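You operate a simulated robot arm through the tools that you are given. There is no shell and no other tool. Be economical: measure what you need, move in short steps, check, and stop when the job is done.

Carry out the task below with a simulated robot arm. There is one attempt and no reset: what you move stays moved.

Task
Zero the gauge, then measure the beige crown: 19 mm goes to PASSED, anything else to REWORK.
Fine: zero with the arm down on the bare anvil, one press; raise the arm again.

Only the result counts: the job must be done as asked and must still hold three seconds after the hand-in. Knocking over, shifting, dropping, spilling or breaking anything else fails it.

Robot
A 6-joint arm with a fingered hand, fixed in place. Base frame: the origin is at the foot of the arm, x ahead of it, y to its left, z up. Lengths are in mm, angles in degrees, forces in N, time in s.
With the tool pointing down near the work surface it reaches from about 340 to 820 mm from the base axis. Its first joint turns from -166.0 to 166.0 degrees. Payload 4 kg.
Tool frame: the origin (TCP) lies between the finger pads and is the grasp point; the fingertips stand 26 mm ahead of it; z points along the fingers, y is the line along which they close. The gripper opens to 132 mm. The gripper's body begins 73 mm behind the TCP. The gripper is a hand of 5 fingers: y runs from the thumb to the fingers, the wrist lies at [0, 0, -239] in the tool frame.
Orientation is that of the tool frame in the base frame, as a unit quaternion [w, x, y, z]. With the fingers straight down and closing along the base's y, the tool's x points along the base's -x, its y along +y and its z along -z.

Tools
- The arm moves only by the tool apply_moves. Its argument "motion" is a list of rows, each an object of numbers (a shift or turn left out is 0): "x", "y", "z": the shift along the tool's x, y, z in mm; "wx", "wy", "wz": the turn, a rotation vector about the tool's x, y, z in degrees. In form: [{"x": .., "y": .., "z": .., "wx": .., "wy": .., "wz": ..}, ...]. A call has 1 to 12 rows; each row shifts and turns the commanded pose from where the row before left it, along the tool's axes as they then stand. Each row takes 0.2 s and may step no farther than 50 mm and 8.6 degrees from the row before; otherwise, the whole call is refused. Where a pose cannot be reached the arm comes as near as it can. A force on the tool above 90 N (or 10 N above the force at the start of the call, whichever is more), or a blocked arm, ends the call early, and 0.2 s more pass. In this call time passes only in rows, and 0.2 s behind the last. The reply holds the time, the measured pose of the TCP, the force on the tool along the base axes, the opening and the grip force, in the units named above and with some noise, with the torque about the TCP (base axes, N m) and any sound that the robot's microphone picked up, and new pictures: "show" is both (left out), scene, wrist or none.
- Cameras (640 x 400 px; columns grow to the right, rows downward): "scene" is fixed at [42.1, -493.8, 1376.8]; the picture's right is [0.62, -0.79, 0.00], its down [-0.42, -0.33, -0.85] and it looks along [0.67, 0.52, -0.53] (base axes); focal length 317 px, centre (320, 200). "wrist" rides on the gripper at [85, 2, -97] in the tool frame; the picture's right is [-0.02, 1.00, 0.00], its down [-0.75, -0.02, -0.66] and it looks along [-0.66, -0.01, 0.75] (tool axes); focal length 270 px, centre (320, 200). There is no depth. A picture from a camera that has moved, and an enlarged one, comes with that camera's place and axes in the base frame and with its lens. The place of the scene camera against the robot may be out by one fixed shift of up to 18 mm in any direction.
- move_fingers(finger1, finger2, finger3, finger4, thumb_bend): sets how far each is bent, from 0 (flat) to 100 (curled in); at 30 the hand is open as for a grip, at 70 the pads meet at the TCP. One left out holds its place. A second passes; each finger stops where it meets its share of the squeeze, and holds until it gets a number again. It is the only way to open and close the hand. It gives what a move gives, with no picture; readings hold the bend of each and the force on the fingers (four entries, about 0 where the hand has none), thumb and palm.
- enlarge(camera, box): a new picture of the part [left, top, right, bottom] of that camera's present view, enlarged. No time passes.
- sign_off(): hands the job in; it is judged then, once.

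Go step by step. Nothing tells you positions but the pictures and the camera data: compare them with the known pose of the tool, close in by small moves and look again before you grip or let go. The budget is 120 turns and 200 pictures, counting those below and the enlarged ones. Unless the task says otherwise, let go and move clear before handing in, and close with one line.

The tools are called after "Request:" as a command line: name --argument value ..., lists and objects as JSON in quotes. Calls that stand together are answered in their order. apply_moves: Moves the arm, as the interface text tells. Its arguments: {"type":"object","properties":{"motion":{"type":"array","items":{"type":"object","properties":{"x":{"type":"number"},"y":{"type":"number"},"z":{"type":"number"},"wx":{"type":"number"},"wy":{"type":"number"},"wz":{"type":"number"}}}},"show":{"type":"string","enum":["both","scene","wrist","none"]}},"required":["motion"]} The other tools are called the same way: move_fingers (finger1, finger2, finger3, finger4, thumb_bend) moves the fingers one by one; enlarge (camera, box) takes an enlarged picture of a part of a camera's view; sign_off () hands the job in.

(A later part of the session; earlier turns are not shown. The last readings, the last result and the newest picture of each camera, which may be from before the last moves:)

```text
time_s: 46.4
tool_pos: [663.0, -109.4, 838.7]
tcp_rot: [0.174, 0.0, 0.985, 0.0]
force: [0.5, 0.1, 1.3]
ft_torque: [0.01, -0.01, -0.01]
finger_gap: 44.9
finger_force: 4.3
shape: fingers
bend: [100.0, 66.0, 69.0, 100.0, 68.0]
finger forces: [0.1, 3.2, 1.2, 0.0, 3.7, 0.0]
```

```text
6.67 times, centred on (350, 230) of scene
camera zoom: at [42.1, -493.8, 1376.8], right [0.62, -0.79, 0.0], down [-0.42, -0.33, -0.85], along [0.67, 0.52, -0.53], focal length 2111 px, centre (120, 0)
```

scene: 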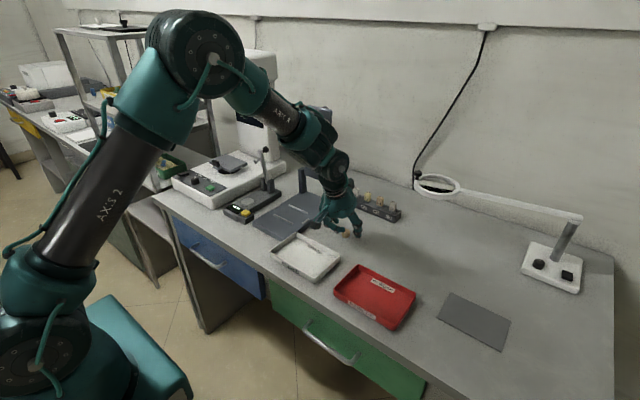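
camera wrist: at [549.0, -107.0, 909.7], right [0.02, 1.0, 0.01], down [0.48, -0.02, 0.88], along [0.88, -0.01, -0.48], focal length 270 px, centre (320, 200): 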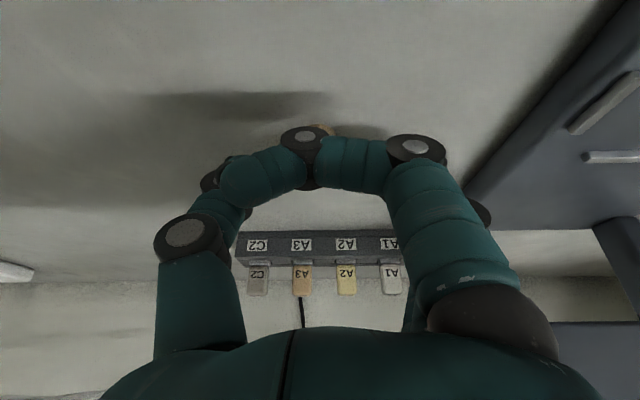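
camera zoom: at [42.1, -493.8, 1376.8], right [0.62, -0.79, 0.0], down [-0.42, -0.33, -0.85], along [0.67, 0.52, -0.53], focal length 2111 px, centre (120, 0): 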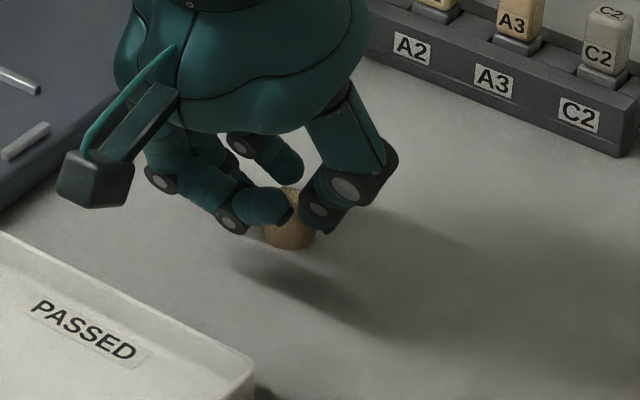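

Contact on all three with light force. Firm up the grip a bit and lift slightly to test.

Request:
move_fingers --finger2 74 --finger3 74 --thumb_bend 73

Request:
apply_moves --motion '[{"x": -3.4, "z": -9.4}, {"x": -3.4, "z": -9.4}]' --show "wrist"

Request:
enlarge --camera "scene" --box '[320, 200, 380, 260]'

```text
time_s: 47.4
tool_pos: [663.1, -108.6, 840.2]
tcp_rot: [0.173, 0.0, 0.985, 0.0]
force: [-0.1, 1.9, 4.7]
ft_torque: [0.03, -0.06, -0.01]
finger_gap: 44.6
finger_force: 12.0
shape: fingers
bend: [100.0, 70.0, 72.0, 100.0, 69.0]
finger forces: [0.0, 7.4, 6.9, 0.0, 9.8, 0.1]
```

```text
time_s: 48.0
tool_pos: [663.4, -107.8, 859.0]
tcp_rot: [0.173, -0.001, 0.985, 0.001]
force: [0.8, -0.1, -0.4]
ft_torque: [0.01, 0.02, -0.04]
finger_gap: 43.8
finger_force: 0.1
shape: fingers
bend: [100.0, 73.0, 74.0, 100.0, 72.0]
finger forces: [0.0, 0.0, 0.0, 0.1, 0.1, 0.0]
camera wrist: at [551.1, -106.6, 923.8], right [0.02, 1.0, 0.01], down [0.48, -0.02, 0.88], along [0.88, -0.01, -0.48], focal length 270 px, centre (320, 200)
```

wrist: 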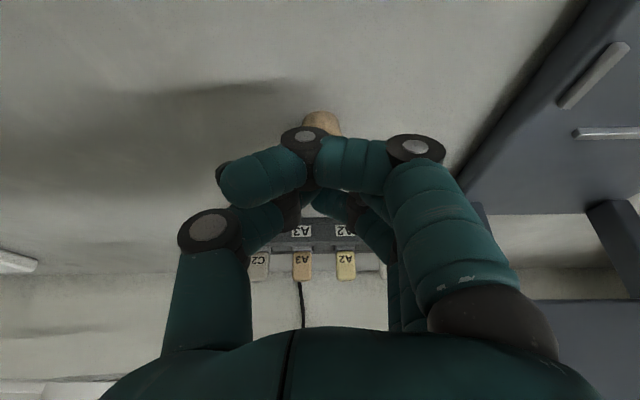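

```text
6.67 times, centred on (350, 230) of scene
camera zoom: at [42.1, -493.8, 1376.8], right [0.62, -0.79, 0.0], down [-0.42, -0.33, -0.85], along [0.67, 0.52, -0.53], focal length 2111 px, centre (120, 0)
```

zoom: 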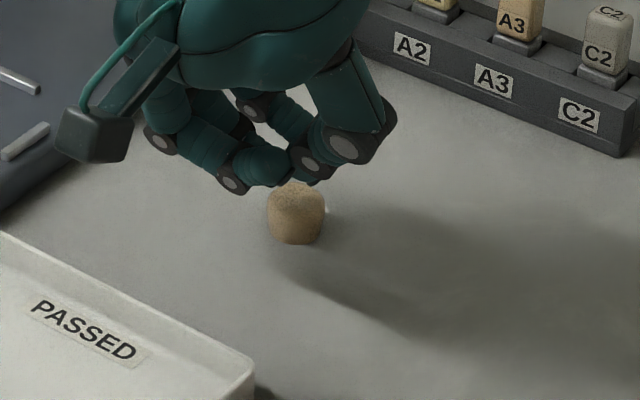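

The grip was too high and slid off the tapered top; the crown is still standing at (670, -109). I'll use 15° tilt with narrower opening so the fingertips get deeper.

Request:
move_fingers --finger2 58 --finger3 58 --thumb_bend 58

Request:
apply_moves --motion '[{"wy": 5}, {"x": 2.2, "z": 8.2}, {"x": 2.2, "z": 8.2}]' --show "wrist"

Request:
enlarge --camera "scene" --box '[320, 200, 380, 260]'

```text
time_s: 49.0
tool_pos: [662.8, -109.1, 860.2]
tcp_rot: [0.174, 0.0, 0.985, 0.0]
force: [-0.1, 0.5, -0.2]
ft_torque: [0.02, 0.0, 0.02]
finger_gap: 49.2
finger_force: 0.1
shape: fingers
bend: [100.0, 57.0, 57.0, 100.0, 57.0]
finger forces: [0.0, 0.1, 0.1, 0.1, 0.0, 0.0]
```

```text
time_s: 49.8
tool_pos: [663.4, -108.9, 842.3]
tcp_rot: [0.129, 0.0, 0.992, -0.001]
force: [-0.6, 0.5, 0.1]
ft_torque: [0.02, 0.01, 0.0]
finger_gap: 49.2
finger_force: 0.1
shape: fingers
bend: [100.0, 57.0, 57.0, 100.0, 57.0]
finger forces: [0.1, 0.1, 0.0, 0.0, 0.0, 0.0]
camera wrist: at [556.9, -107.7, 915.0], right [0.02, 1.0, 0.01], down [0.56, -0.02, 0.83], along [0.83, -0.01, -0.56], focal length 270 px, centre (320, 200)
```

wrist: 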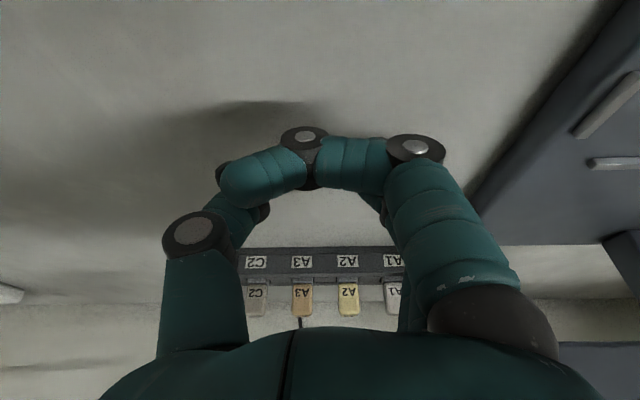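

```text
6.67 times, centred on (350, 230) of scene
camera zoom: at [42.1, -493.8, 1376.8], right [0.62, -0.79, 0.0], down [-0.42, -0.33, -0.85], along [0.67, 0.52, -0.53], focal length 2111 px, centre (120, 0)
```

zoom: 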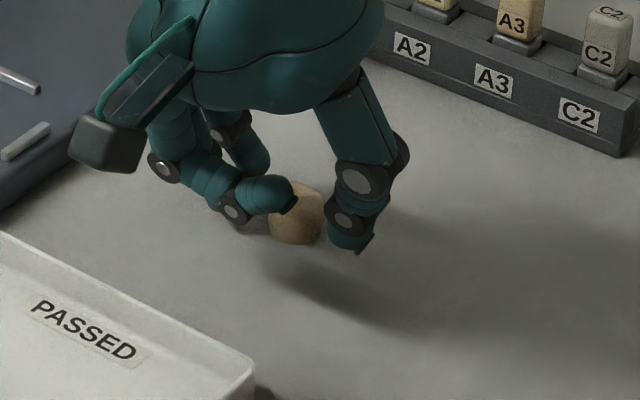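

Continue down in small steps until touch.

Request:
apply_moves --motion '[{"x": 0.6, "z": 2.4}, {"x": 0.5, "z": 2}, {"x": 0.4, "z": 1.5}]' --show "none"

```text
time_s: 50.6
tool_pos: [663.6, -109.3, 837.0]
tcp_rot: [0.131, 0.0, 0.991, 0.001]
force: [0.3, 0.5, -0.7]
ft_torque: [0.03, 0.0, 0.0]
finger_gap: 48.8
finger_force: 0.0
shape: fingers
bend: [100.0, 57.0, 57.0, 100.0, 57.0]
finger forces: [0.0, 0.0, 0.0, 0.1, 0.0, 0.0]
```

Request:
apply_moves --motion '[{"x": 0.4, "z": 1.5}, {"x": 0.3, "z": 1}]' --show "none"

```text
time_s: 51.2
tool_pos: [663.4, -108.8, 835.2]
tcp_rot: [0.131, 0.0, 0.991, 0.0]
force: [-3.1, 0.9, 9.6]
ft_torque: [0.3, 0.15, 0.05]
finger_gap: 48.9
finger_force: 4.7
shape: fingers
bend: [100.0, 59.0, 57.0, 100.0, 57.0]
finger forces: [0.0, 10.0, 0.1, 0.0, 0.1, 0.0]
```

Touch on the bench. Raise 1.5 mm and close.

Request:
apply_moves --motion '[{"x": -0.5, "z": -1.6}]' --show "none"

Request:
move_fingers --finger2 68 --finger3 68 --thumb_bend 68

Request:
enlarge --camera "scene" --box '[320, 200, 380, 260]'

```text
time_s: 51.6
tool_pos: [663.5, -108.1, 836.0]
tcp_rot: [0.13, 0.0, 0.991, 0.0]
force: [-0.1, 0.9, 1.6]
ft_torque: [0.04, 0.02, -0.01]
finger_gap: 48.7
finger_force: 0.2
shape: fingers
bend: [100.0, 58.0, 57.0, 100.0, 57.0]
finger forces: [0.0, 1.4, 0.0, 0.1, 0.0, 0.1]
```

```text
time_s: 52.6
tool_pos: [664.5, -108.5, 836.2]
tcp_rot: [0.131, 0.0, 0.991, 0.0]
force: [-0.2, -0.2, 0.7]
ft_torque: [0.0, -0.02, 0.0]
finger_gap: 46.0
finger_force: 4.1
shape: fingers
bend: [100.0, 67.0, 63.0, 100.0, 66.0]
finger forces: [0.0, 0.4, 2.9, 0.1, 4.1, 0.1]
```

```text
6.67 times, centred on (350, 230) of scene
camera zoom: at [42.1, -493.8, 1376.8], right [0.62, -0.79, 0.0], down [-0.42, -0.33, -0.85], along [0.67, 0.52, -0.53], focal length 2111 px, centre (120, 0)
```

zoom: 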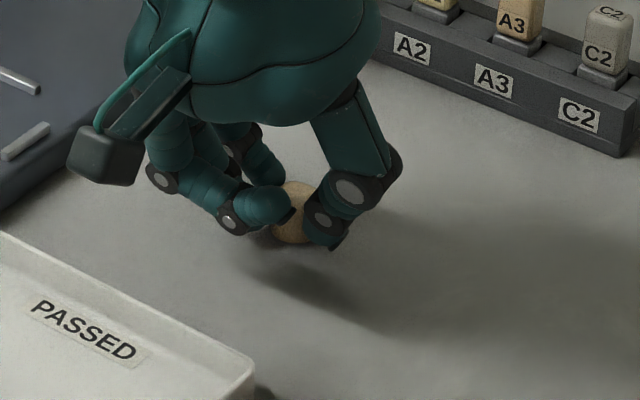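

Good contact, deeper now. Firm up and lift a little.

Request:
move_fingers --finger2 74 --finger3 71 --thumb_bend 72

Request:
apply_moves --motion '[{"x": -1.3, "z": -4.8}, {"x": -1.3, "z": -4.8}]' --show "none"

Request:
enlarge --camera "scene" --box '[320, 200, 380, 260]'

```text
time_s: 53.6
tool_pos: [664.0, -108.7, 836.7]
tcp_rot: [0.131, 0.0, 0.991, 0.0]
force: [0.0, 0.7, 1.7]
ft_torque: [0.04, -0.04, -0.01]
finger_gap: 44.9
finger_force: 9.2
shape: fingers
bend: [100.0, 72.0, 65.0, 100.0, 68.0]
finger forces: [0.1, 5.1, 6.2, 0.0, 8.8, 0.0]
```

```text
time_s: 54.2
tool_pos: [663.2, -108.8, 845.8]
tcp_rot: [0.13, 0.0, 0.991, 0.0]
force: [0.0, 0.3, 0.3]
ft_torque: [-0.01, 0.0, 0.05]
finger_gap: 45.1
finger_force: 8.9
shape: fingers
bend: [100.0, 72.0, 65.0, 100.0, 68.0]
finger forces: [0.0, 4.6, 4.7, 0.0, 7.9, 0.0]
```

```text
6.67 times, centred on (350, 230) of scene
camera zoom: at [42.1, -493.8, 1376.8], right [0.62, -0.79, 0.0], down [-0.42, -0.33, -0.85], along [0.67, 0.52, -0.53], focal length 2111 px, centre (120, 0)
```

zoom: 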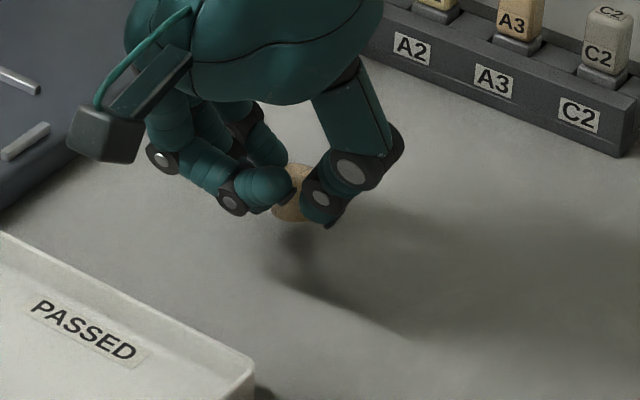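

The crown is lifted. Carry it up, back, and across to the gauge at moderate speed.

Request:
apply_moves --motion '[{"x": -6, "z": -22}, {"x": -8, "z": -30}, {"x": -8, "z": -30}, {"x": -8, "z": -30}, {"x": -8, "z": -30}, {"x": 28, "z": -7.5}, {"x": 30, "z": -8}, {"x": 30, "z": -8}, {"x": 30, "z": -8}]' --show "none"

Request:
apply_moves --motion '[{"y": 20}, {"y": 30}, {"y": 30}, {"y": 30}, {"y": 30}, {"y": 30}, {"y": 30}, {"y": 30}, {"y": 30}, {"y": 30}, {"y": 28}, {"y": 18}]'

Request:
enlarge --camera "scene" --box '[210, 90, 310, 230]'

```text
time_s: 56.2
tool_pos: [541.1, -108.3, 992.9]
tcp_rot: [0.131, -0.001, 0.991, 0.0]
force: [-0.1, 0.2, 0.2]
ft_torque: [0.02, -0.02, -0.01]
finger_gap: 45.1
finger_force: 8.7
shape: fingers
bend: [100.0, 72.0, 65.0, 100.0, 68.0]
finger forces: [0.0, 4.7, 4.9, 0.0, 7.9, 0.0]
```

```text
time_s: 58.8
tool_pos: [542.4, 229.5, 992.7]
tcp_rot: [0.131, 0.0, 0.991, 0.0]
force: [0.1, -0.5, -0.2]
ft_torque: [-0.05, 0.0, 0.0]
finger_gap: 45.0
finger_force: 8.7
shape: fingers
bend: [100.0, 72.0, 66.0, 100.0, 68.0]
finger forces: [0.1, 4.3, 5.0, 0.0, 7.9, 0.0]
camera wrist: at [436.1, 230.8, 1065.3], right [0.02, 1.0, 0.01], down [0.56, -0.02, 0.83], along [0.83, -0.01, -0.56], focal length 270 px, centre (320, 200)
```

scene: 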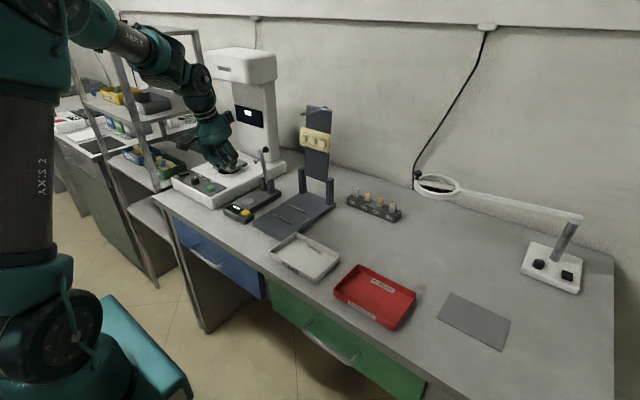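
wrist: 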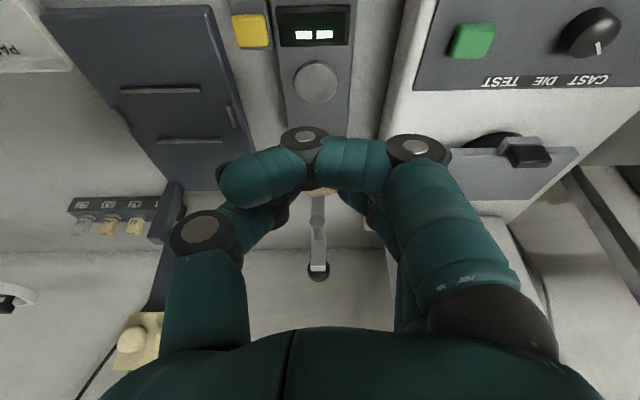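

```text
2.86 times, centred on (260, 160) of scene
camera zoom: at [42.1, -493.8, 1376.8], right [0.62, -0.79, 0.0], down [-0.42, -0.33, -0.85], along [0.67, 0.52, -0.53], focal length 905 px, centre (491, 314)
```

zoom: 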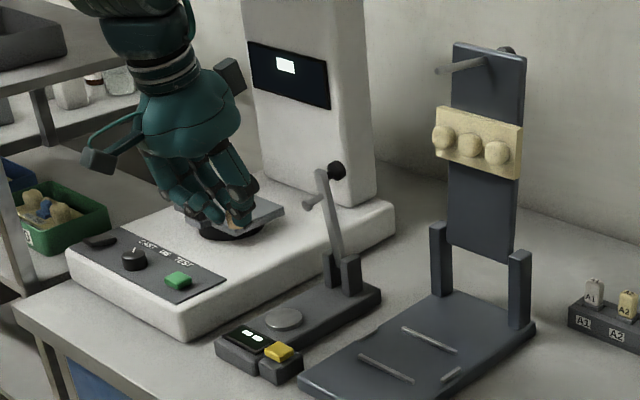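

Anvil appears at about (590, 227.5). Descend to ~30 mm above placing height.

Request:
apply_moves --motion '[{"x": -3.4, "y": -0.5, "z": 27.6}, {"x": -3.4, "y": -0.5, "z": 27.6}, {"x": -3.4, "y": -0.5, "z": 27.6}, {"x": -3.3, "y": -0.5, "z": 27.5}]'

Request:
enlarge --camera "scene" --box '[220, 120, 300, 220]'

```text
time_s: 59.8
tool_pos: [582.3, 224.1, 889.5]
tcp_rot: [0.131, 0.0, 0.991, 0.0]
force: [2.0, 0.1, 0.0]
ft_torque: [-0.02, 0.0, -0.01]
finger_gap: 45.0
finger_force: 8.9
shape: fingers
bend: [100.0, 72.0, 66.0, 100.0, 68.0]
finger forces: [0.1, 4.2, 5.2, 0.0, 7.7, 0.0]
camera wrist: at [475.2, 226.1, 961.8], right [0.02, 1.0, 0.01], down [0.56, -0.02, 0.83], along [0.83, -0.01, -0.56], focal length 270 px, centre (320, 200)
```

scene: 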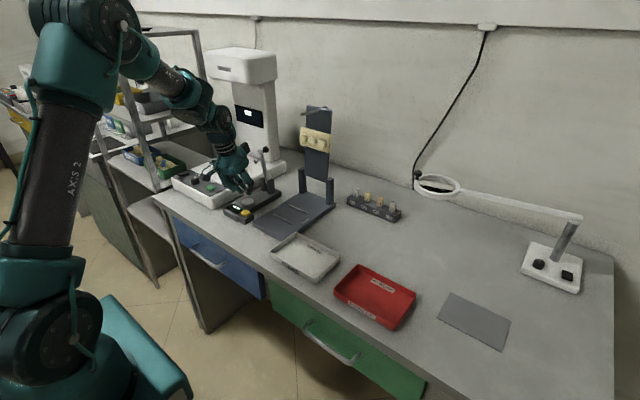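
wrist: 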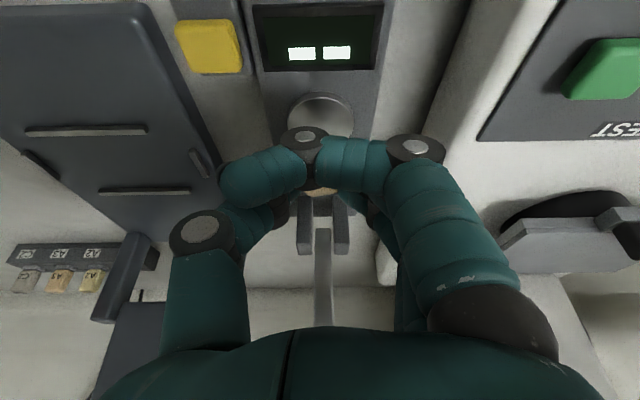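

```text
4.00 times, centred on (260, 170) of scene
camera zoom: at [42.1, -493.8, 1376.8], right [0.62, -0.79, 0.0], down [-0.42, -0.33, -0.85], along [0.67, 0.52, -0.53], focal length 1266 px, centre (560, 320)
```

zoom: 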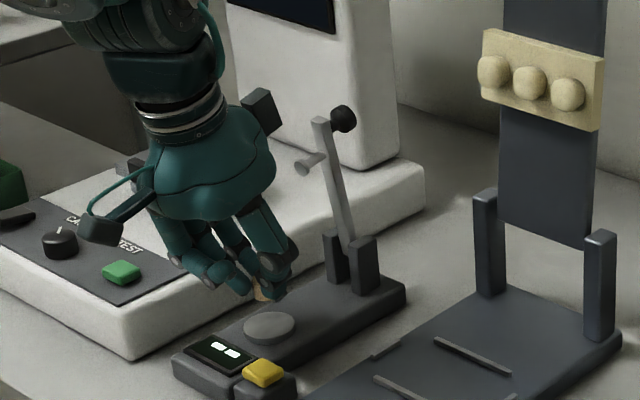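

Hand is clear of the lever. Descend close to the anvil.

Request:
apply_moves --motion '[{"x": 2.4, "y": 1.5, "z": 11.5}, {"x": 2.5, "y": 0.5, "z": 11.5}]' --show "none"

Request:
enlarge --camera "scene" --box '[230, 160, 290, 230]'

Request:
enlarge --camera "wrist" --box '[250, 60, 400, 220]'

```text
time_s: 60.4
tool_pos: [583.0, 226.6, 864.7]
tcp_rot: [0.13, 0.0, 0.992, 0.0]
force: [-0.3, 0.7, -1.0]
ft_torque: [-0.01, 0.05, -0.04]
finger_gap: 45.0
finger_force: 8.4
shape: fingers
bend: [100.0, 72.0, 66.0, 100.0, 68.0]
finger forces: [0.0, 4.2, 5.0, 0.0, 7.7, 0.0]
```

```text
5.71 times, centred on (260, 195) of scene
camera zoom: at [42.1, -493.8, 1376.8], right [0.62, -0.79, 0.0], down [-0.42, -0.33, -0.85], along [0.67, 0.52, -0.53], focal length 1809 px, centre (663, 229)
```

zoom: 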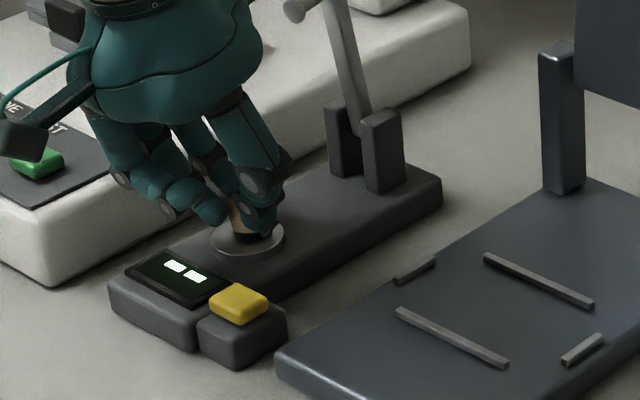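

```text
2.50 times, centred on (325, 140) of wrist
camera zoom: at [477.4, 228.6, 938.6], right [0.02, 1.0, 0.01], down [0.56, -0.02, 0.83], along [0.83, -0.01, -0.56], focal length 676 px, centre (308, 350)
```

zoom: 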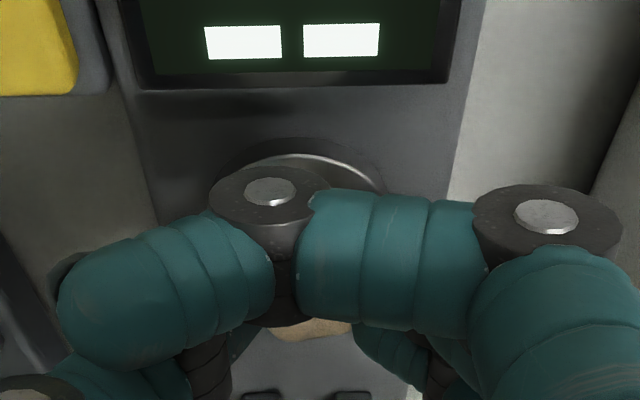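

Crown is centred over the anvil, a few mm above. Small steps down.

Request:
apply_moves --motion '[{"x": 0.5, "z": 2}, {"x": 0.5, "z": 2}]' --show "none"

```text
time_s: 61.0
tool_pos: [584.7, 227.1, 863.4]
tcp_rot: [0.131, 0.0, 0.991, 0.001]
force: [0.4, -1.2, 11.5]
ft_torque: [0.06, -0.15, -0.01]
finger_gap: 44.7
finger_force: 12.0
shape: fingers
bend: [100.0, 74.0, 68.0, 100.0, 68.0]
finger forces: [0.1, 0.0, 13.8, 0.0, 10.1, 0.0]
```

Contact. I'll back off slightly and look before releasing.

Request:
apply_moves --motion '[{"x": -0.3, "z": -1.2}]' --show "none"

Request:
enlarge --camera "scene" --box '[235, 170, 285, 220]'

```text
time_s: 61.4
tool_pos: [582.8, 226.6, 863.8]
tcp_rot: [0.131, 0.0, 0.991, -0.001]
force: [2.4, -0.2, 8.3]
ft_torque: [0.1, -0.17, -0.04]
finger_gap: 44.9
finger_force: 10.2
shape: fingers
bend: [100.0, 74.0, 68.0, 100.0, 68.0]
finger forces: [0.1, 0.1, 12.5, 0.0, 8.4, 0.0]
```

```text
8.00 times, centred on (260, 195) of scene
camera zoom: at [42.1, -493.8, 1376.8], right [0.62, -0.79, 0.0], down [-0.42, -0.33, -0.85], along [0.67, 0.52, -0.53], focal length 2533 px, centre (800, 240)
```

zoom: 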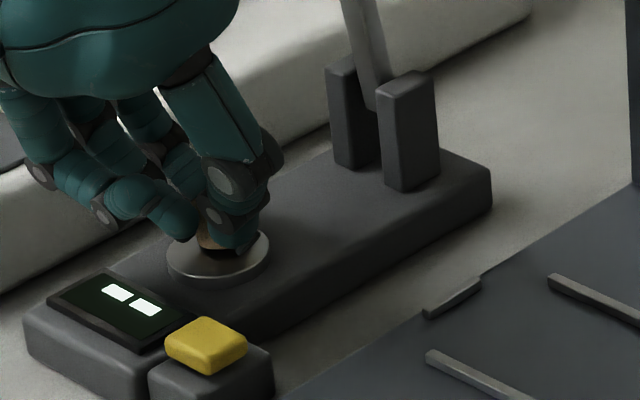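

The crown seems on the disc. Release gently in two steps.

Request:
move_fingers --finger2 64 --finger3 64 --thumb_bend 64

Request:
enlarge --camera "scene" --box '[235, 170, 285, 220]'

```text
time_s: 62.4
tool_pos: [582.8, 228.8, 863.5]
tcp_rot: [0.131, 0.0, 0.991, 0.001]
force: [0.6, 0.2, 4.4]
ft_torque: [0.09, -0.08, 0.0]
finger_gap: 46.3
finger_force: 2.8
shape: fingers
bend: [100.0, 64.0, 65.0, 100.0, 64.0]
finger forces: [0.1, 0.0, 4.7, 0.0, 0.9, 0.0]
```

```text
8.00 times, centred on (260, 195) of scene
camera zoom: at [42.1, -493.8, 1376.8], right [0.62, -0.79, 0.0], down [-0.42, -0.33, -0.85], along [0.67, 0.52, -0.53], focal length 2533 px, centre (800, 240)
```

zoom: 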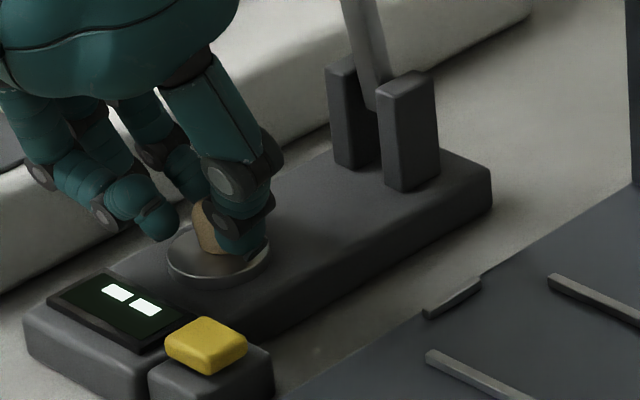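

The crown looks slightly tilted. Look closer before continuing.

Request:
enlarge --camera "scene" --box '[245, 185, 275, 210]'

Request:
enlarge --camera "wrist" --box '[250, 60, 400, 220]'

```text
16.00 times, centred on (260, 198) of scene
camera zoom: at [42.1, -493.8, 1376.8], right [0.62, -0.79, 0.0], down [-0.42, -0.33, -0.85], along [0.67, 0.52, -0.53], focal length 5066 px, centre (1280, 240)
```

zoom: 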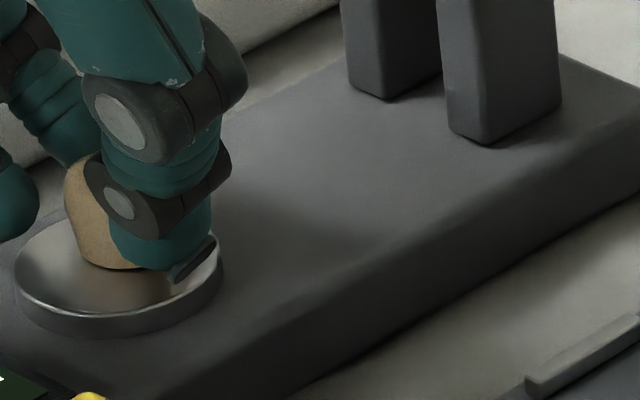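

```text
2.50 times, centred on (325, 140) of wrist
camera zoom: at [476.9, 228.9, 936.4], right [0.02, 1.0, 0.01], down [0.56, -0.02, 0.83], along [0.83, -0.01, -0.56], focal length 676 px, centre (308, 350)
```

zoom: 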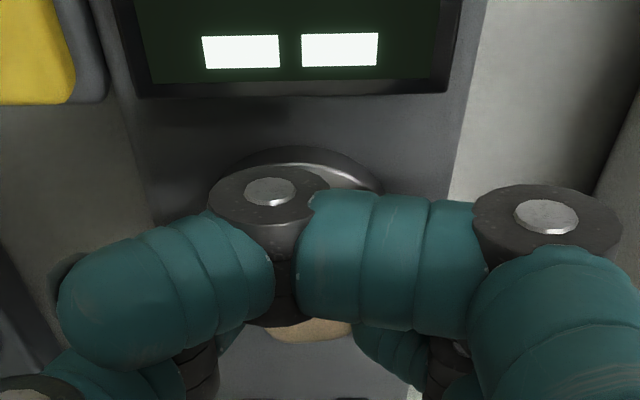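

Request:
move_fingers --finger2 56 --finger3 58 --thumb_bend 57

Request:
enlarge --camera "scene" --box '[240, 180, 280, 215]'

```text
time_s: 63.4
tool_pos: [583.2, 227.7, 863.1]
tcp_rot: [0.131, -0.001, 0.991, 0.0]
force: [0.1, 0.8, 0.1]
ft_torque: [-0.02, 0.0, 0.0]
finger_gap: 49.3
finger_force: 0.1
shape: fingers
bend: [100.0, 56.0, 57.0, 100.0, 56.0]
finger forces: [0.1, 0.0, 0.0, 0.1, 0.0, 0.0]
```

```text
11.43 times, centred on (260, 198) of scene
camera zoom: at [42.1, -493.8, 1376.8], right [0.62, -0.79, 0.0], down [-0.42, -0.33, -0.85], along [0.67, 0.52, -0.53], focal length 3618 px, centre (1006, 229)
```

zoom: 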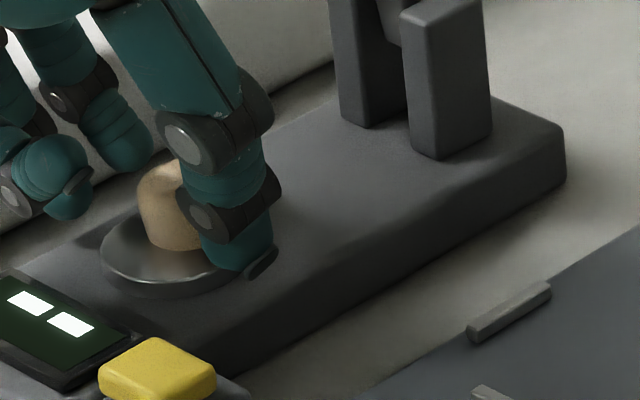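

The crown stands upright on the anvil. Retract along the tool axis.

Request:
apply_moves --motion '[{"z": -10}, {"z": -30}, {"z": -45}]'

Request:
enlarge --camera "scene" --box '[225, 140, 295, 220]'

Request:
enlarge --camera "wrist" --box '[220, 0, 420, 160]'

```text
time_s: 64.2
tool_pos: [562.8, 226.4, 944.0]
tcp_rot: [0.13, 0.0, 0.991, 0.0]
force: [0.2, 0.3, -0.4]
ft_torque: [0.02, -0.05, -0.03]
finger_gap: 49.5
finger_force: 0.0
shape: fingers
bend: [100.0, 56.0, 57.0, 100.0, 56.0]
finger forces: [0.0, 0.0, 0.1, 0.1, 0.1, 0.1]
camera wrist: at [456.0, 228.1, 1017.9], right [0.02, 1.0, 0.01], down [0.56, -0.02, 0.83], along [0.83, -0.01, -0.56], focal length 270 px, centre (320, 200)
```

scene: 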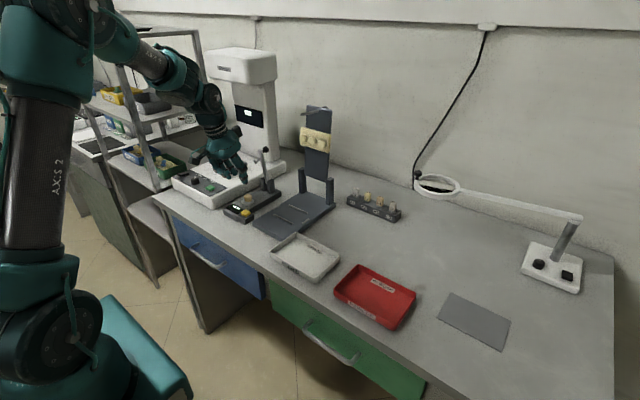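
wrist: 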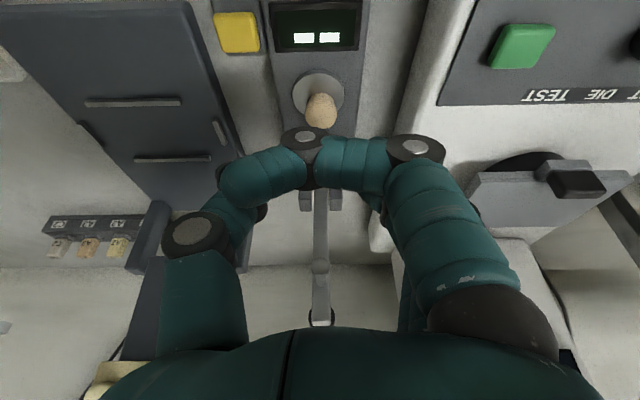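

```text
5.00 times, centred on (260, 180) of scene
camera zoom: at [42.1, -493.8, 1376.8], right [0.62, -0.79, 0.0], down [-0.42, -0.33, -0.85], along [0.67, 0.52, -0.53], focal length 1583 px, centre (620, 300)
```

zoom: 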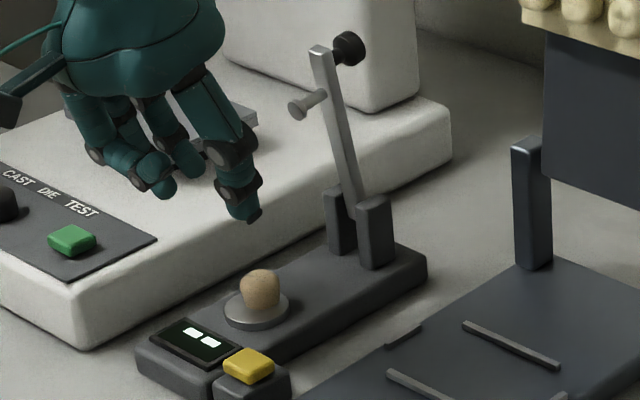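

```text
2.50 times, centred on (320, 80) of wrist
camera zoom: at [456.0, 228.1, 1017.9], right [0.02, 1.0, 0.01], down [0.56, -0.02, 0.83], along [0.83, -0.01, -0.56], focal length 676 px, centre (320, 500)
```

zoom: 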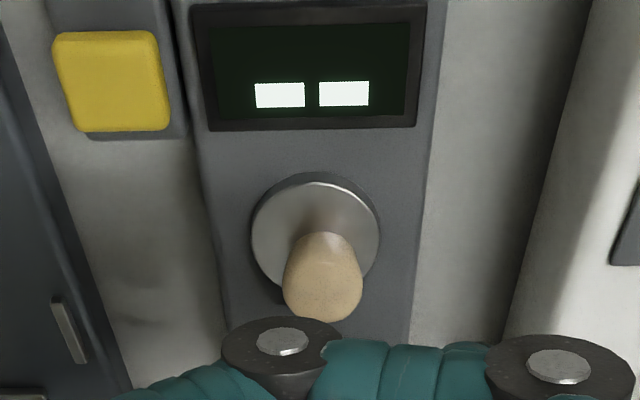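

The crown stands on the anvil but about 7 mm behind its centre, where the probe lands. I'll regrip it centred and shift it 7 mm toward me.

Request:
apply_moves --motion '[{"x": -5.6, "y": 1.5, "z": 1.5}, {"z": 35}, {"z": 30}, {"z": 12}]' --show "wrist"

Request:
enlarge --camera "scene" --box '[235, 160, 290, 220]'

```text
time_s: 65.2
tool_pos: [589.0, 228.3, 870.1]
tcp_rot: [0.13, 0.0, 0.991, 0.0]
force: [-0.2, -0.2, -0.2]
ft_torque: [0.0, 0.0, -0.01]
finger_gap: 49.5
finger_force: 0.0
shape: fingers
bend: [100.0, 56.0, 57.0, 100.0, 56.0]
finger forces: [0.0, 0.1, 0.0, 0.1, 0.1, 0.1]
camera wrist: at [481.8, 230.3, 944.2], right [0.02, 1.0, 0.01], down [0.56, -0.02, 0.83], along [0.83, -0.01, -0.56], focal length 270 px, centre (320, 200)
```

wrist: 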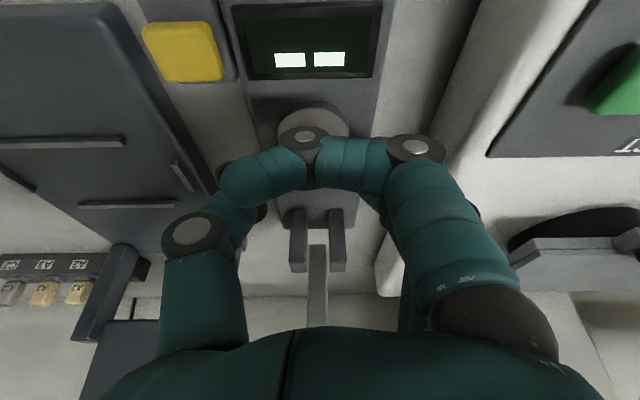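

```text
6.67 times, centred on (262, 190) of scene
camera zoom: at [42.1, -493.8, 1376.8], right [0.62, -0.79, 0.0], down [-0.42, -0.33, -0.85], along [0.67, 0.52, -0.53], focal length 2111 px, centre (703, 267)
```

zoom: 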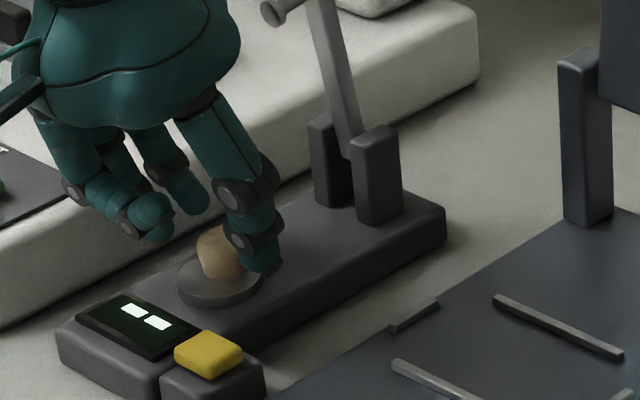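

Request:
apply_moves --motion '[{"x": 0.8, "z": 3}, {"x": 0.6, "z": 2.5}]' --show "none"

Request:
move_fingers --finger2 67 --finger3 67 --thumb_bend 67

Request:
enlarge --camera "scene" --box '[235, 160, 290, 220]'

```text
time_s: 65.8
tool_pos: [588.3, 228.5, 865.0]
tcp_rot: [0.131, 0.001, 0.991, 0.0]
force: [0.3, -0.7, -0.3]
ft_torque: [-0.01, -0.01, 0.02]
finger_gap: 49.4
finger_force: 0.1
shape: fingers
bend: [100.0, 56.0, 57.0, 100.0, 56.0]
finger forces: [0.0, 0.0, 0.0, 0.1, 0.0, 0.0]
```

```text
time_s: 66.8
tool_pos: [587.8, 227.8, 865.4]
tcp_rot: [0.13, 0.0, 0.991, -0.001]
force: [0.0, -0.4, 0.3]
ft_torque: [0.03, 0.02, 0.01]
finger_gap: 45.9
finger_force: 3.1
shape: fingers
bend: [100.0, 65.0, 65.0, 100.0, 65.0]
finger forces: [0.1, 1.2, 1.9, 0.0, 2.4, 0.0]
```

```text
6.67 times, centred on (262, 190) of scene
camera zoom: at [42.1, -493.8, 1376.8], right [0.62, -0.79, 0.0], down [-0.42, -0.33, -0.85], along [0.67, 0.52, -0.53], focal length 2111 px, centre (703, 267)
```

zoom: 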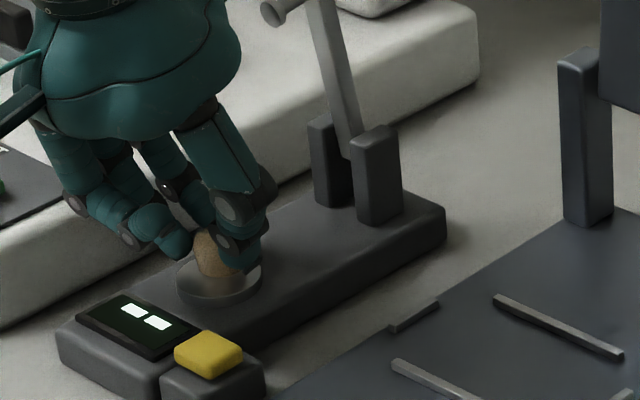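

Balanced light grip. Slide it 7 mm in -x.

Request:
apply_moves --motion '[{"x": 1.7, "z": -0.45}, {"x": 1.7, "y": -0.5, "z": -0.45}, {"x": 1.7, "y": -0.5, "z": -0.45}, {"x": 1.7, "z": -0.45}]' --show "none"

Request:
move_fingers --finger2 56 --finger3 56 --thumb_bend 56

Request:
apply_moves --motion '[{"z": -10}, {"z": -30}, {"z": -42}]' --show "none"

Request:
enlarge --camera "scene" --box '[235, 160, 290, 220]'

Request:
enlarge --camera "wrist" --box '[220, 0, 420, 160]'

```text
time_s: 67.8
tool_pos: [580.4, 226.7, 865.6]
tcp_rot: [0.13, -0.001, 0.991, 0.0]
force: [0.0, -1.0, 0.3]
ft_torque: [-0.03, -0.04, 0.03]
finger_gap: 46.1
finger_force: 2.2
shape: fingers
bend: [100.0, 65.0, 65.0, 100.0, 66.0]
finger forces: [0.0, 0.8, 1.7, 0.0, 2.1, 0.0]
```

```text
time_s: 68.8
tool_pos: [580.8, 228.1, 865.8]
tcp_rot: [0.13, -0.001, 0.992, 0.0]
force: [0.4, 0.9, -0.2]
ft_torque: [0.0, 0.03, -0.02]
finger_gap: 49.4
finger_force: 0.1
shape: fingers
bend: [100.0, 56.0, 56.0, 100.0, 56.0]
finger forces: [0.0, 0.0, 0.0, 0.0, 0.1, 0.1]
```

```text
time_s: 69.6
tool_pos: [559.2, 227.6, 943.1]
tcp_rot: [0.13, 0.0, 0.991, -0.001]
force: [-0.1, 0.6, -0.2]
ft_torque: [0.01, 0.03, -0.02]
finger_gap: 49.2
finger_force: 0.0
shape: fingers
bend: [100.0, 56.0, 56.0, 100.0, 56.0]
finger forces: [0.0, 0.0, 0.0, 0.0, 0.1, 0.0]
```

```text
6.67 times, centred on (262, 190) of scene
camera zoom: at [42.1, -493.8, 1376.8], right [0.62, -0.79, 0.0], down [-0.42, -0.33, -0.85], along [0.67, 0.52, -0.53], focal length 2111 px, centre (703, 267)
```

zoom: 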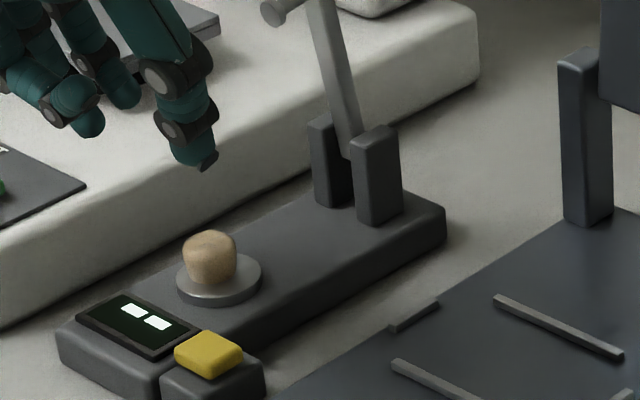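

```text
2.50 times, centred on (320, 80) of wrist
camera zoom: at [452.7, 229.8, 1015.9], right [0.02, 1.0, 0.0], down [0.56, -0.02, 0.83], along [0.83, -0.01, -0.56], focal length 676 px, centre (320, 500)
```

zoom: 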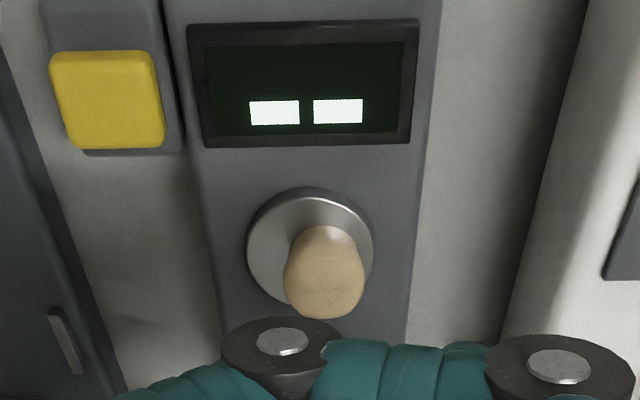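

Now x is right but it is ~4 mm off in +y. One more light regrip and slide.

Request:
apply_moves --motion '[{"z": 30}, {"z": 30}, {"y": 1.5, "z": 15}, {"z": 7}]' --show "none"

Request:
move_fingers --finger2 67 --finger3 67 --thumb_bend 67

Request:
apply_moves --motion '[{"y": -1.5}, {"y": -1.5, "x": 0.5}, {"y": -1.5}]' --show "none"

Request:
move_fingers --finger2 56 --finger3 56 --thumb_bend 56

Request:
apply_moves --motion '[{"z": -10}, {"z": -30}, {"z": -42}]' --show "none"

Request:
enlarge --camera "scene" --box '[235, 160, 290, 220]'

Request:
enlarge --camera "wrist" --box '[220, 0, 420, 160]'

```text
time_s: 70.6
tool_pos: [580.0, 230.7, 864.4]
tcp_rot: [0.131, 0.0, 0.991, 0.0]
force: [-0.5, -0.1, -0.2]
ft_torque: [-0.01, 0.04, 0.0]
finger_gap: 49.2
finger_force: 0.0
shape: fingers
bend: [100.0, 56.0, 56.0, 100.0, 56.0]
finger forces: [0.0, 0.0, 0.0, 0.0, 0.0, 0.0]
```

```text
time_s: 71.6
tool_pos: [580.1, 230.0, 866.4]
tcp_rot: [0.131, 0.0, 0.991, 0.0]
force: [0.3, -0.2, 0.5]
ft_torque: [-0.02, 0.01, 0.03]
finger_gap: 45.5
finger_force: 2.8
shape: fingers
bend: [100.0, 66.0, 64.0, 100.0, 66.0]
finger forces: [0.0, 0.9, 1.7, 0.0, 2.2, 0.1]
```

```text
time_s: 72.4
tool_pos: [580.4, 224.5, 866.4]
tcp_rot: [0.131, 0.0, 0.991, 0.0]
force: [0.4, -0.4, 1.9]
ft_torque: [-0.01, 0.01, 0.01]
finger_gap: 45.4
finger_force: 2.7
shape: fingers
bend: [100.0, 66.0, 65.0, 100.0, 66.0]
finger forces: [0.1, 0.9, 2.2, 0.0, 2.6, 0.1]
```

```text
time_s: 73.4
tool_pos: [579.7, 224.0, 867.0]
tcp_rot: [0.13, 0.0, 0.991, 0.0]
force: [-0.1, -0.2, 0.1]
ft_torque: [0.01, -0.01, -0.01]
finger_gap: 49.2
finger_force: 0.1
shape: fingers
bend: [100.0, 56.0, 56.0, 100.0, 56.0]
finger forces: [0.0, 0.0, 0.0, 0.0, 0.1, 0.0]
```

```text
time_s: 74.2
tool_pos: [557.3, 223.2, 945.9]
tcp_rot: [0.13, 0.0, 0.992, 0.0]
force: [-0.9, 0.2, -0.9]
ft_torque: [0.04, -0.01, -0.03]
finger_gap: 49.3
finger_force: 0.0
shape: fingers
bend: [100.0, 56.0, 56.0, 100.0, 56.0]
finger forces: [0.1, 0.0, 0.0, 0.1, 0.0, 0.1]
```

```text
6.67 times, centred on (262, 190) of scene
camera zoom: at [42.1, -493.8, 1376.8], right [0.62, -0.79, 0.0], down [-0.42, -0.33, -0.85], along [0.67, 0.52, -0.53], focal length 2111 px, centre (703, 267)
```

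zoom: 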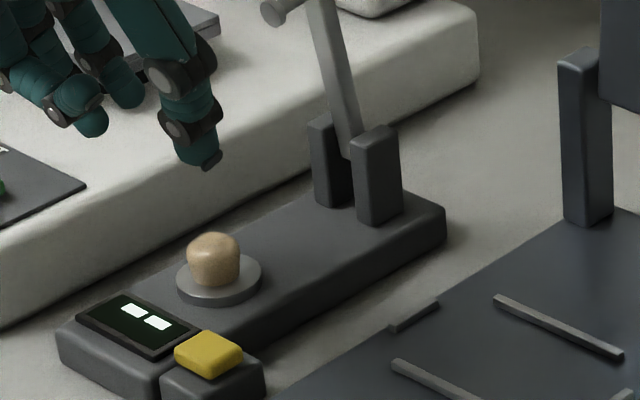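

```text
2.50 times, centred on (320, 80) of wrist
camera zoom: at [452.0, 225.9, 1017.8], right [0.02, 1.0, 0.0], down [0.56, -0.01, 0.83], along [0.83, -0.01, -0.56], focal length 676 px, centre (320, 500)
```

zoom: 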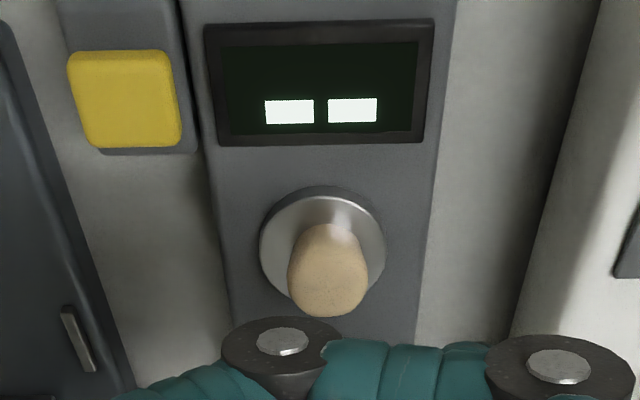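

Now the crown is within ~2 mm of the anvil centre. Next: back up, level the hand, and go to the lever knob again.

Request:
move_fingers --finger1 50 --finger2 50 --finger3 50 --finger4 50 --thumb_bend 50

Request:
apply_moves --motion '[{"z": -45}, {"z": -45}, {"wy": 7.5, "z": -15}, {"wy": 7.5, "z": -15}, {"x": -40, "y": 2}, {"x": -40}, {"x": -40}, {"x": -34}]'

```text
time_s: 75.2
tool_pos: [559.4, 224.0, 945.2]
tcp_rot: [0.131, 0.0, 0.991, 0.0]
force: [0.6, 0.4, -1.3]
ft_torque: [0.02, 0.04, 0.02]
finger_gap: 73.9
finger_force: 0.1
shape: fingers
bend: [50.0, 50.0, 50.0, 50.0, 50.0]
finger forces: [0.0, 0.0, 0.0, 0.0, 0.0, 0.0]
```

```text
time_s: 77.0
tool_pos: [684.0, 227.2, 1061.3]
tcp_rot: [0.0, 0.0, 1.0, 0.001]
force: [0.0, 0.1, 1.4]
ft_torque: [0.03, 0.0, 0.01]
finger_gap: 74.0
finger_force: 0.2
shape: fingers
bend: [50.0, 50.0, 50.0, 50.0, 50.0]
finger forces: [0.0, 0.1, 0.0, 0.1, 0.1, 0.0]
camera wrist: at [599.6, 228.5, 1159.6], right [0.02, 1.0, 0.0], down [0.75, -0.02, 0.66], along [0.66, -0.01, -0.75], focal length 270 px, centre (320, 200)
```

scene: 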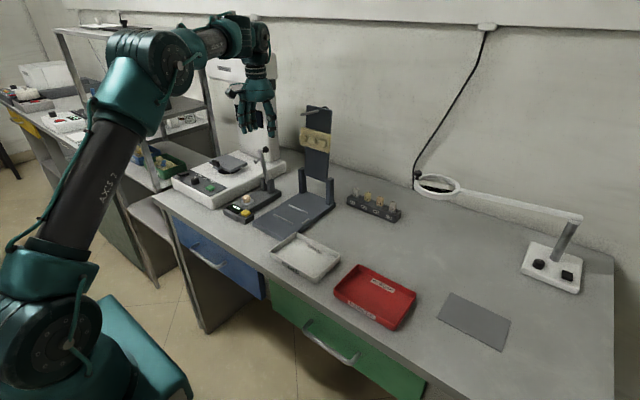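
wrist: 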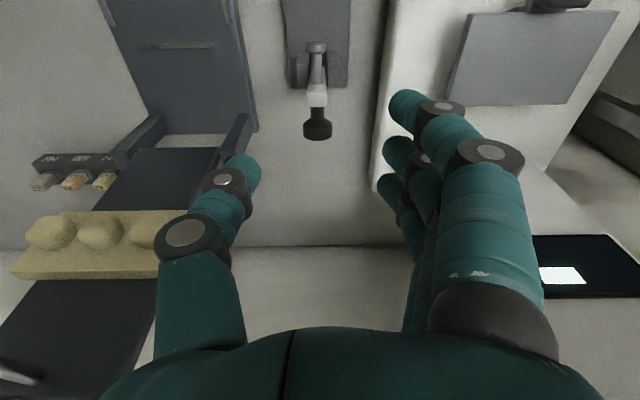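

Knob at (689, 226, 977). Descend and pinch as before.

Request:
apply_moves --motion '[{"x": -3, "y": -1, "z": 28}, {"z": 28}, {"z": 26}]' --show "none"

Request:
move_fingers --finger1 55 --finger2 74 --finger3 55 --finger4 55 --thumb_bend 74

Request:
enlarge --camera "wrist" --box '[220, 80, 420, 240]'

```text
time_s: 77.8
tool_pos: [686.8, 227.4, 978.5]
tcp_rot: [0.0, -0.001, 1.0, 0.001]
force: [-0.1, -0.2, -0.4]
ft_torque: [-0.04, -0.01, -0.04]
finger_gap: 74.0
finger_force: 0.0
shape: fingers
bend: [50.0, 50.0, 50.0, 50.0, 50.0]
finger forces: [0.0, 0.1, 0.0, 0.0, 0.0, 0.1]
```

```text
time_s: 78.8
tool_pos: [686.6, 227.3, 976.5]
tcp_rot: [-0.001, 0.0, 1.0, 0.0]
force: [0.4, -6.3, -11.8]
ft_torque: [0.05, -0.01, -0.1]
finger_gap: 44.3
finger_force: 8.0
shape: fingers
bend: [55.0, 71.0, 55.0, 55.0, 68.0]
finger forces: [0.0, 4.1, 0.0, 0.0, 12.6, 0.1]
```

```text
2.50 times, centred on (320, 160) of wrist
camera zoom: at [602.0, 229.0, 1076.2], right [0.02, 1.0, 0.0], down [0.75, -0.02, 0.66], along [0.66, -0.01, -0.75], focal length 676 px, centre (320, 300)
```

zoom: 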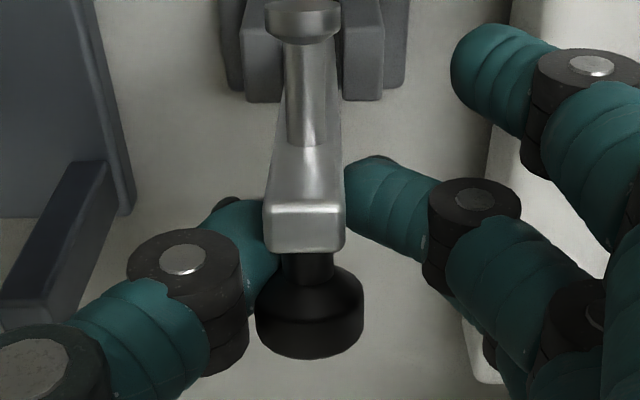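

Pinch is good. Swing down along the same arc to the 45° point.

Request:
apply_moves --motion '[{"x": 10.2, "z": 0.6}, {"x": 10.2, "z": 1.4}, {"x": 10, "z": 2.2}, {"x": 10, "z": 2.9}, {"x": 9.5, "z": 3.8}, {"x": 9.3, "z": 4.4}, {"x": 8.9, "z": 5.2}, {"x": 8.4, "z": 5.9}, {"x": 8, "z": 6.5}, {"x": 7.4, "z": 7.1}]'

Request:
enlarge --camera "scene" --box '[220, 130, 300, 220]'

```text
time_s: 81.0
tool_pos: [595.4, 226.3, 940.7]
tcp_rot: [0.0, 0.001, 1.0, 0.0]
force: [10.1, -5.2, -6.7]
ft_torque: [-0.01, -0.24, 0.04]
finger_gap: 43.4
finger_force: 9.8
shape: fingers
bend: [55.0, 71.0, 55.0, 55.0, 69.0]
finger forces: [0.0, 5.0, 0.0, 0.1, 14.1, 0.0]
camera wrist: at [511.1, 227.8, 1037.5], right [0.02, 1.0, 0.0], down [0.75, -0.02, 0.66], along [0.66, -0.01, -0.75], focal length 270 px, centre (320, 200)
```

scene: 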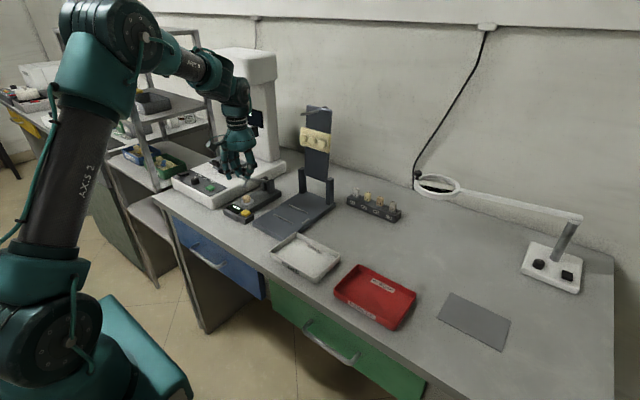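
wrist: 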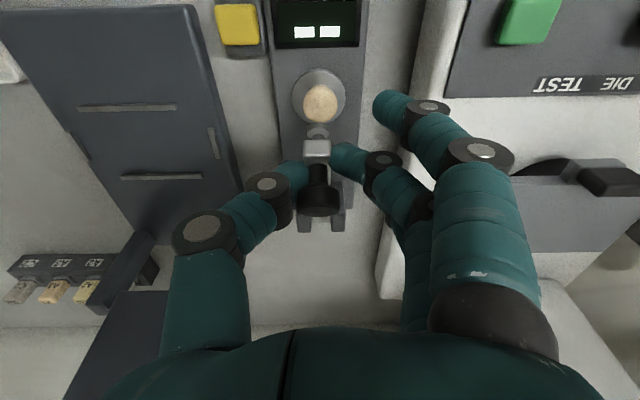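

```text
4.44 times, centred on (260, 175) of scene
camera zoom: at [42.1, -493.8, 1376.8], right [0.62, -0.79, 0.0], down [-0.42, -0.33, -0.85], along [0.67, 0.52, -0.53], focal length 1407 px, centre (587, 311)
```

zoom: 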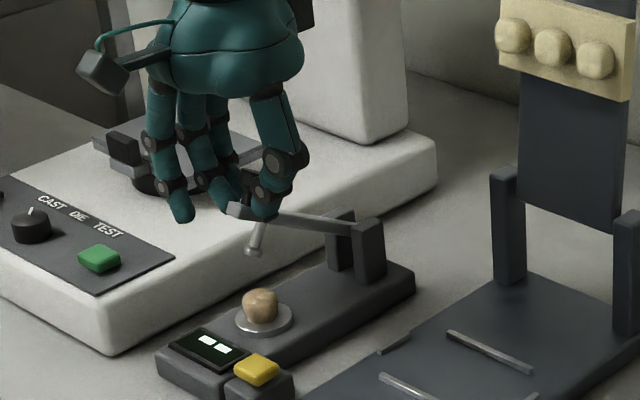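

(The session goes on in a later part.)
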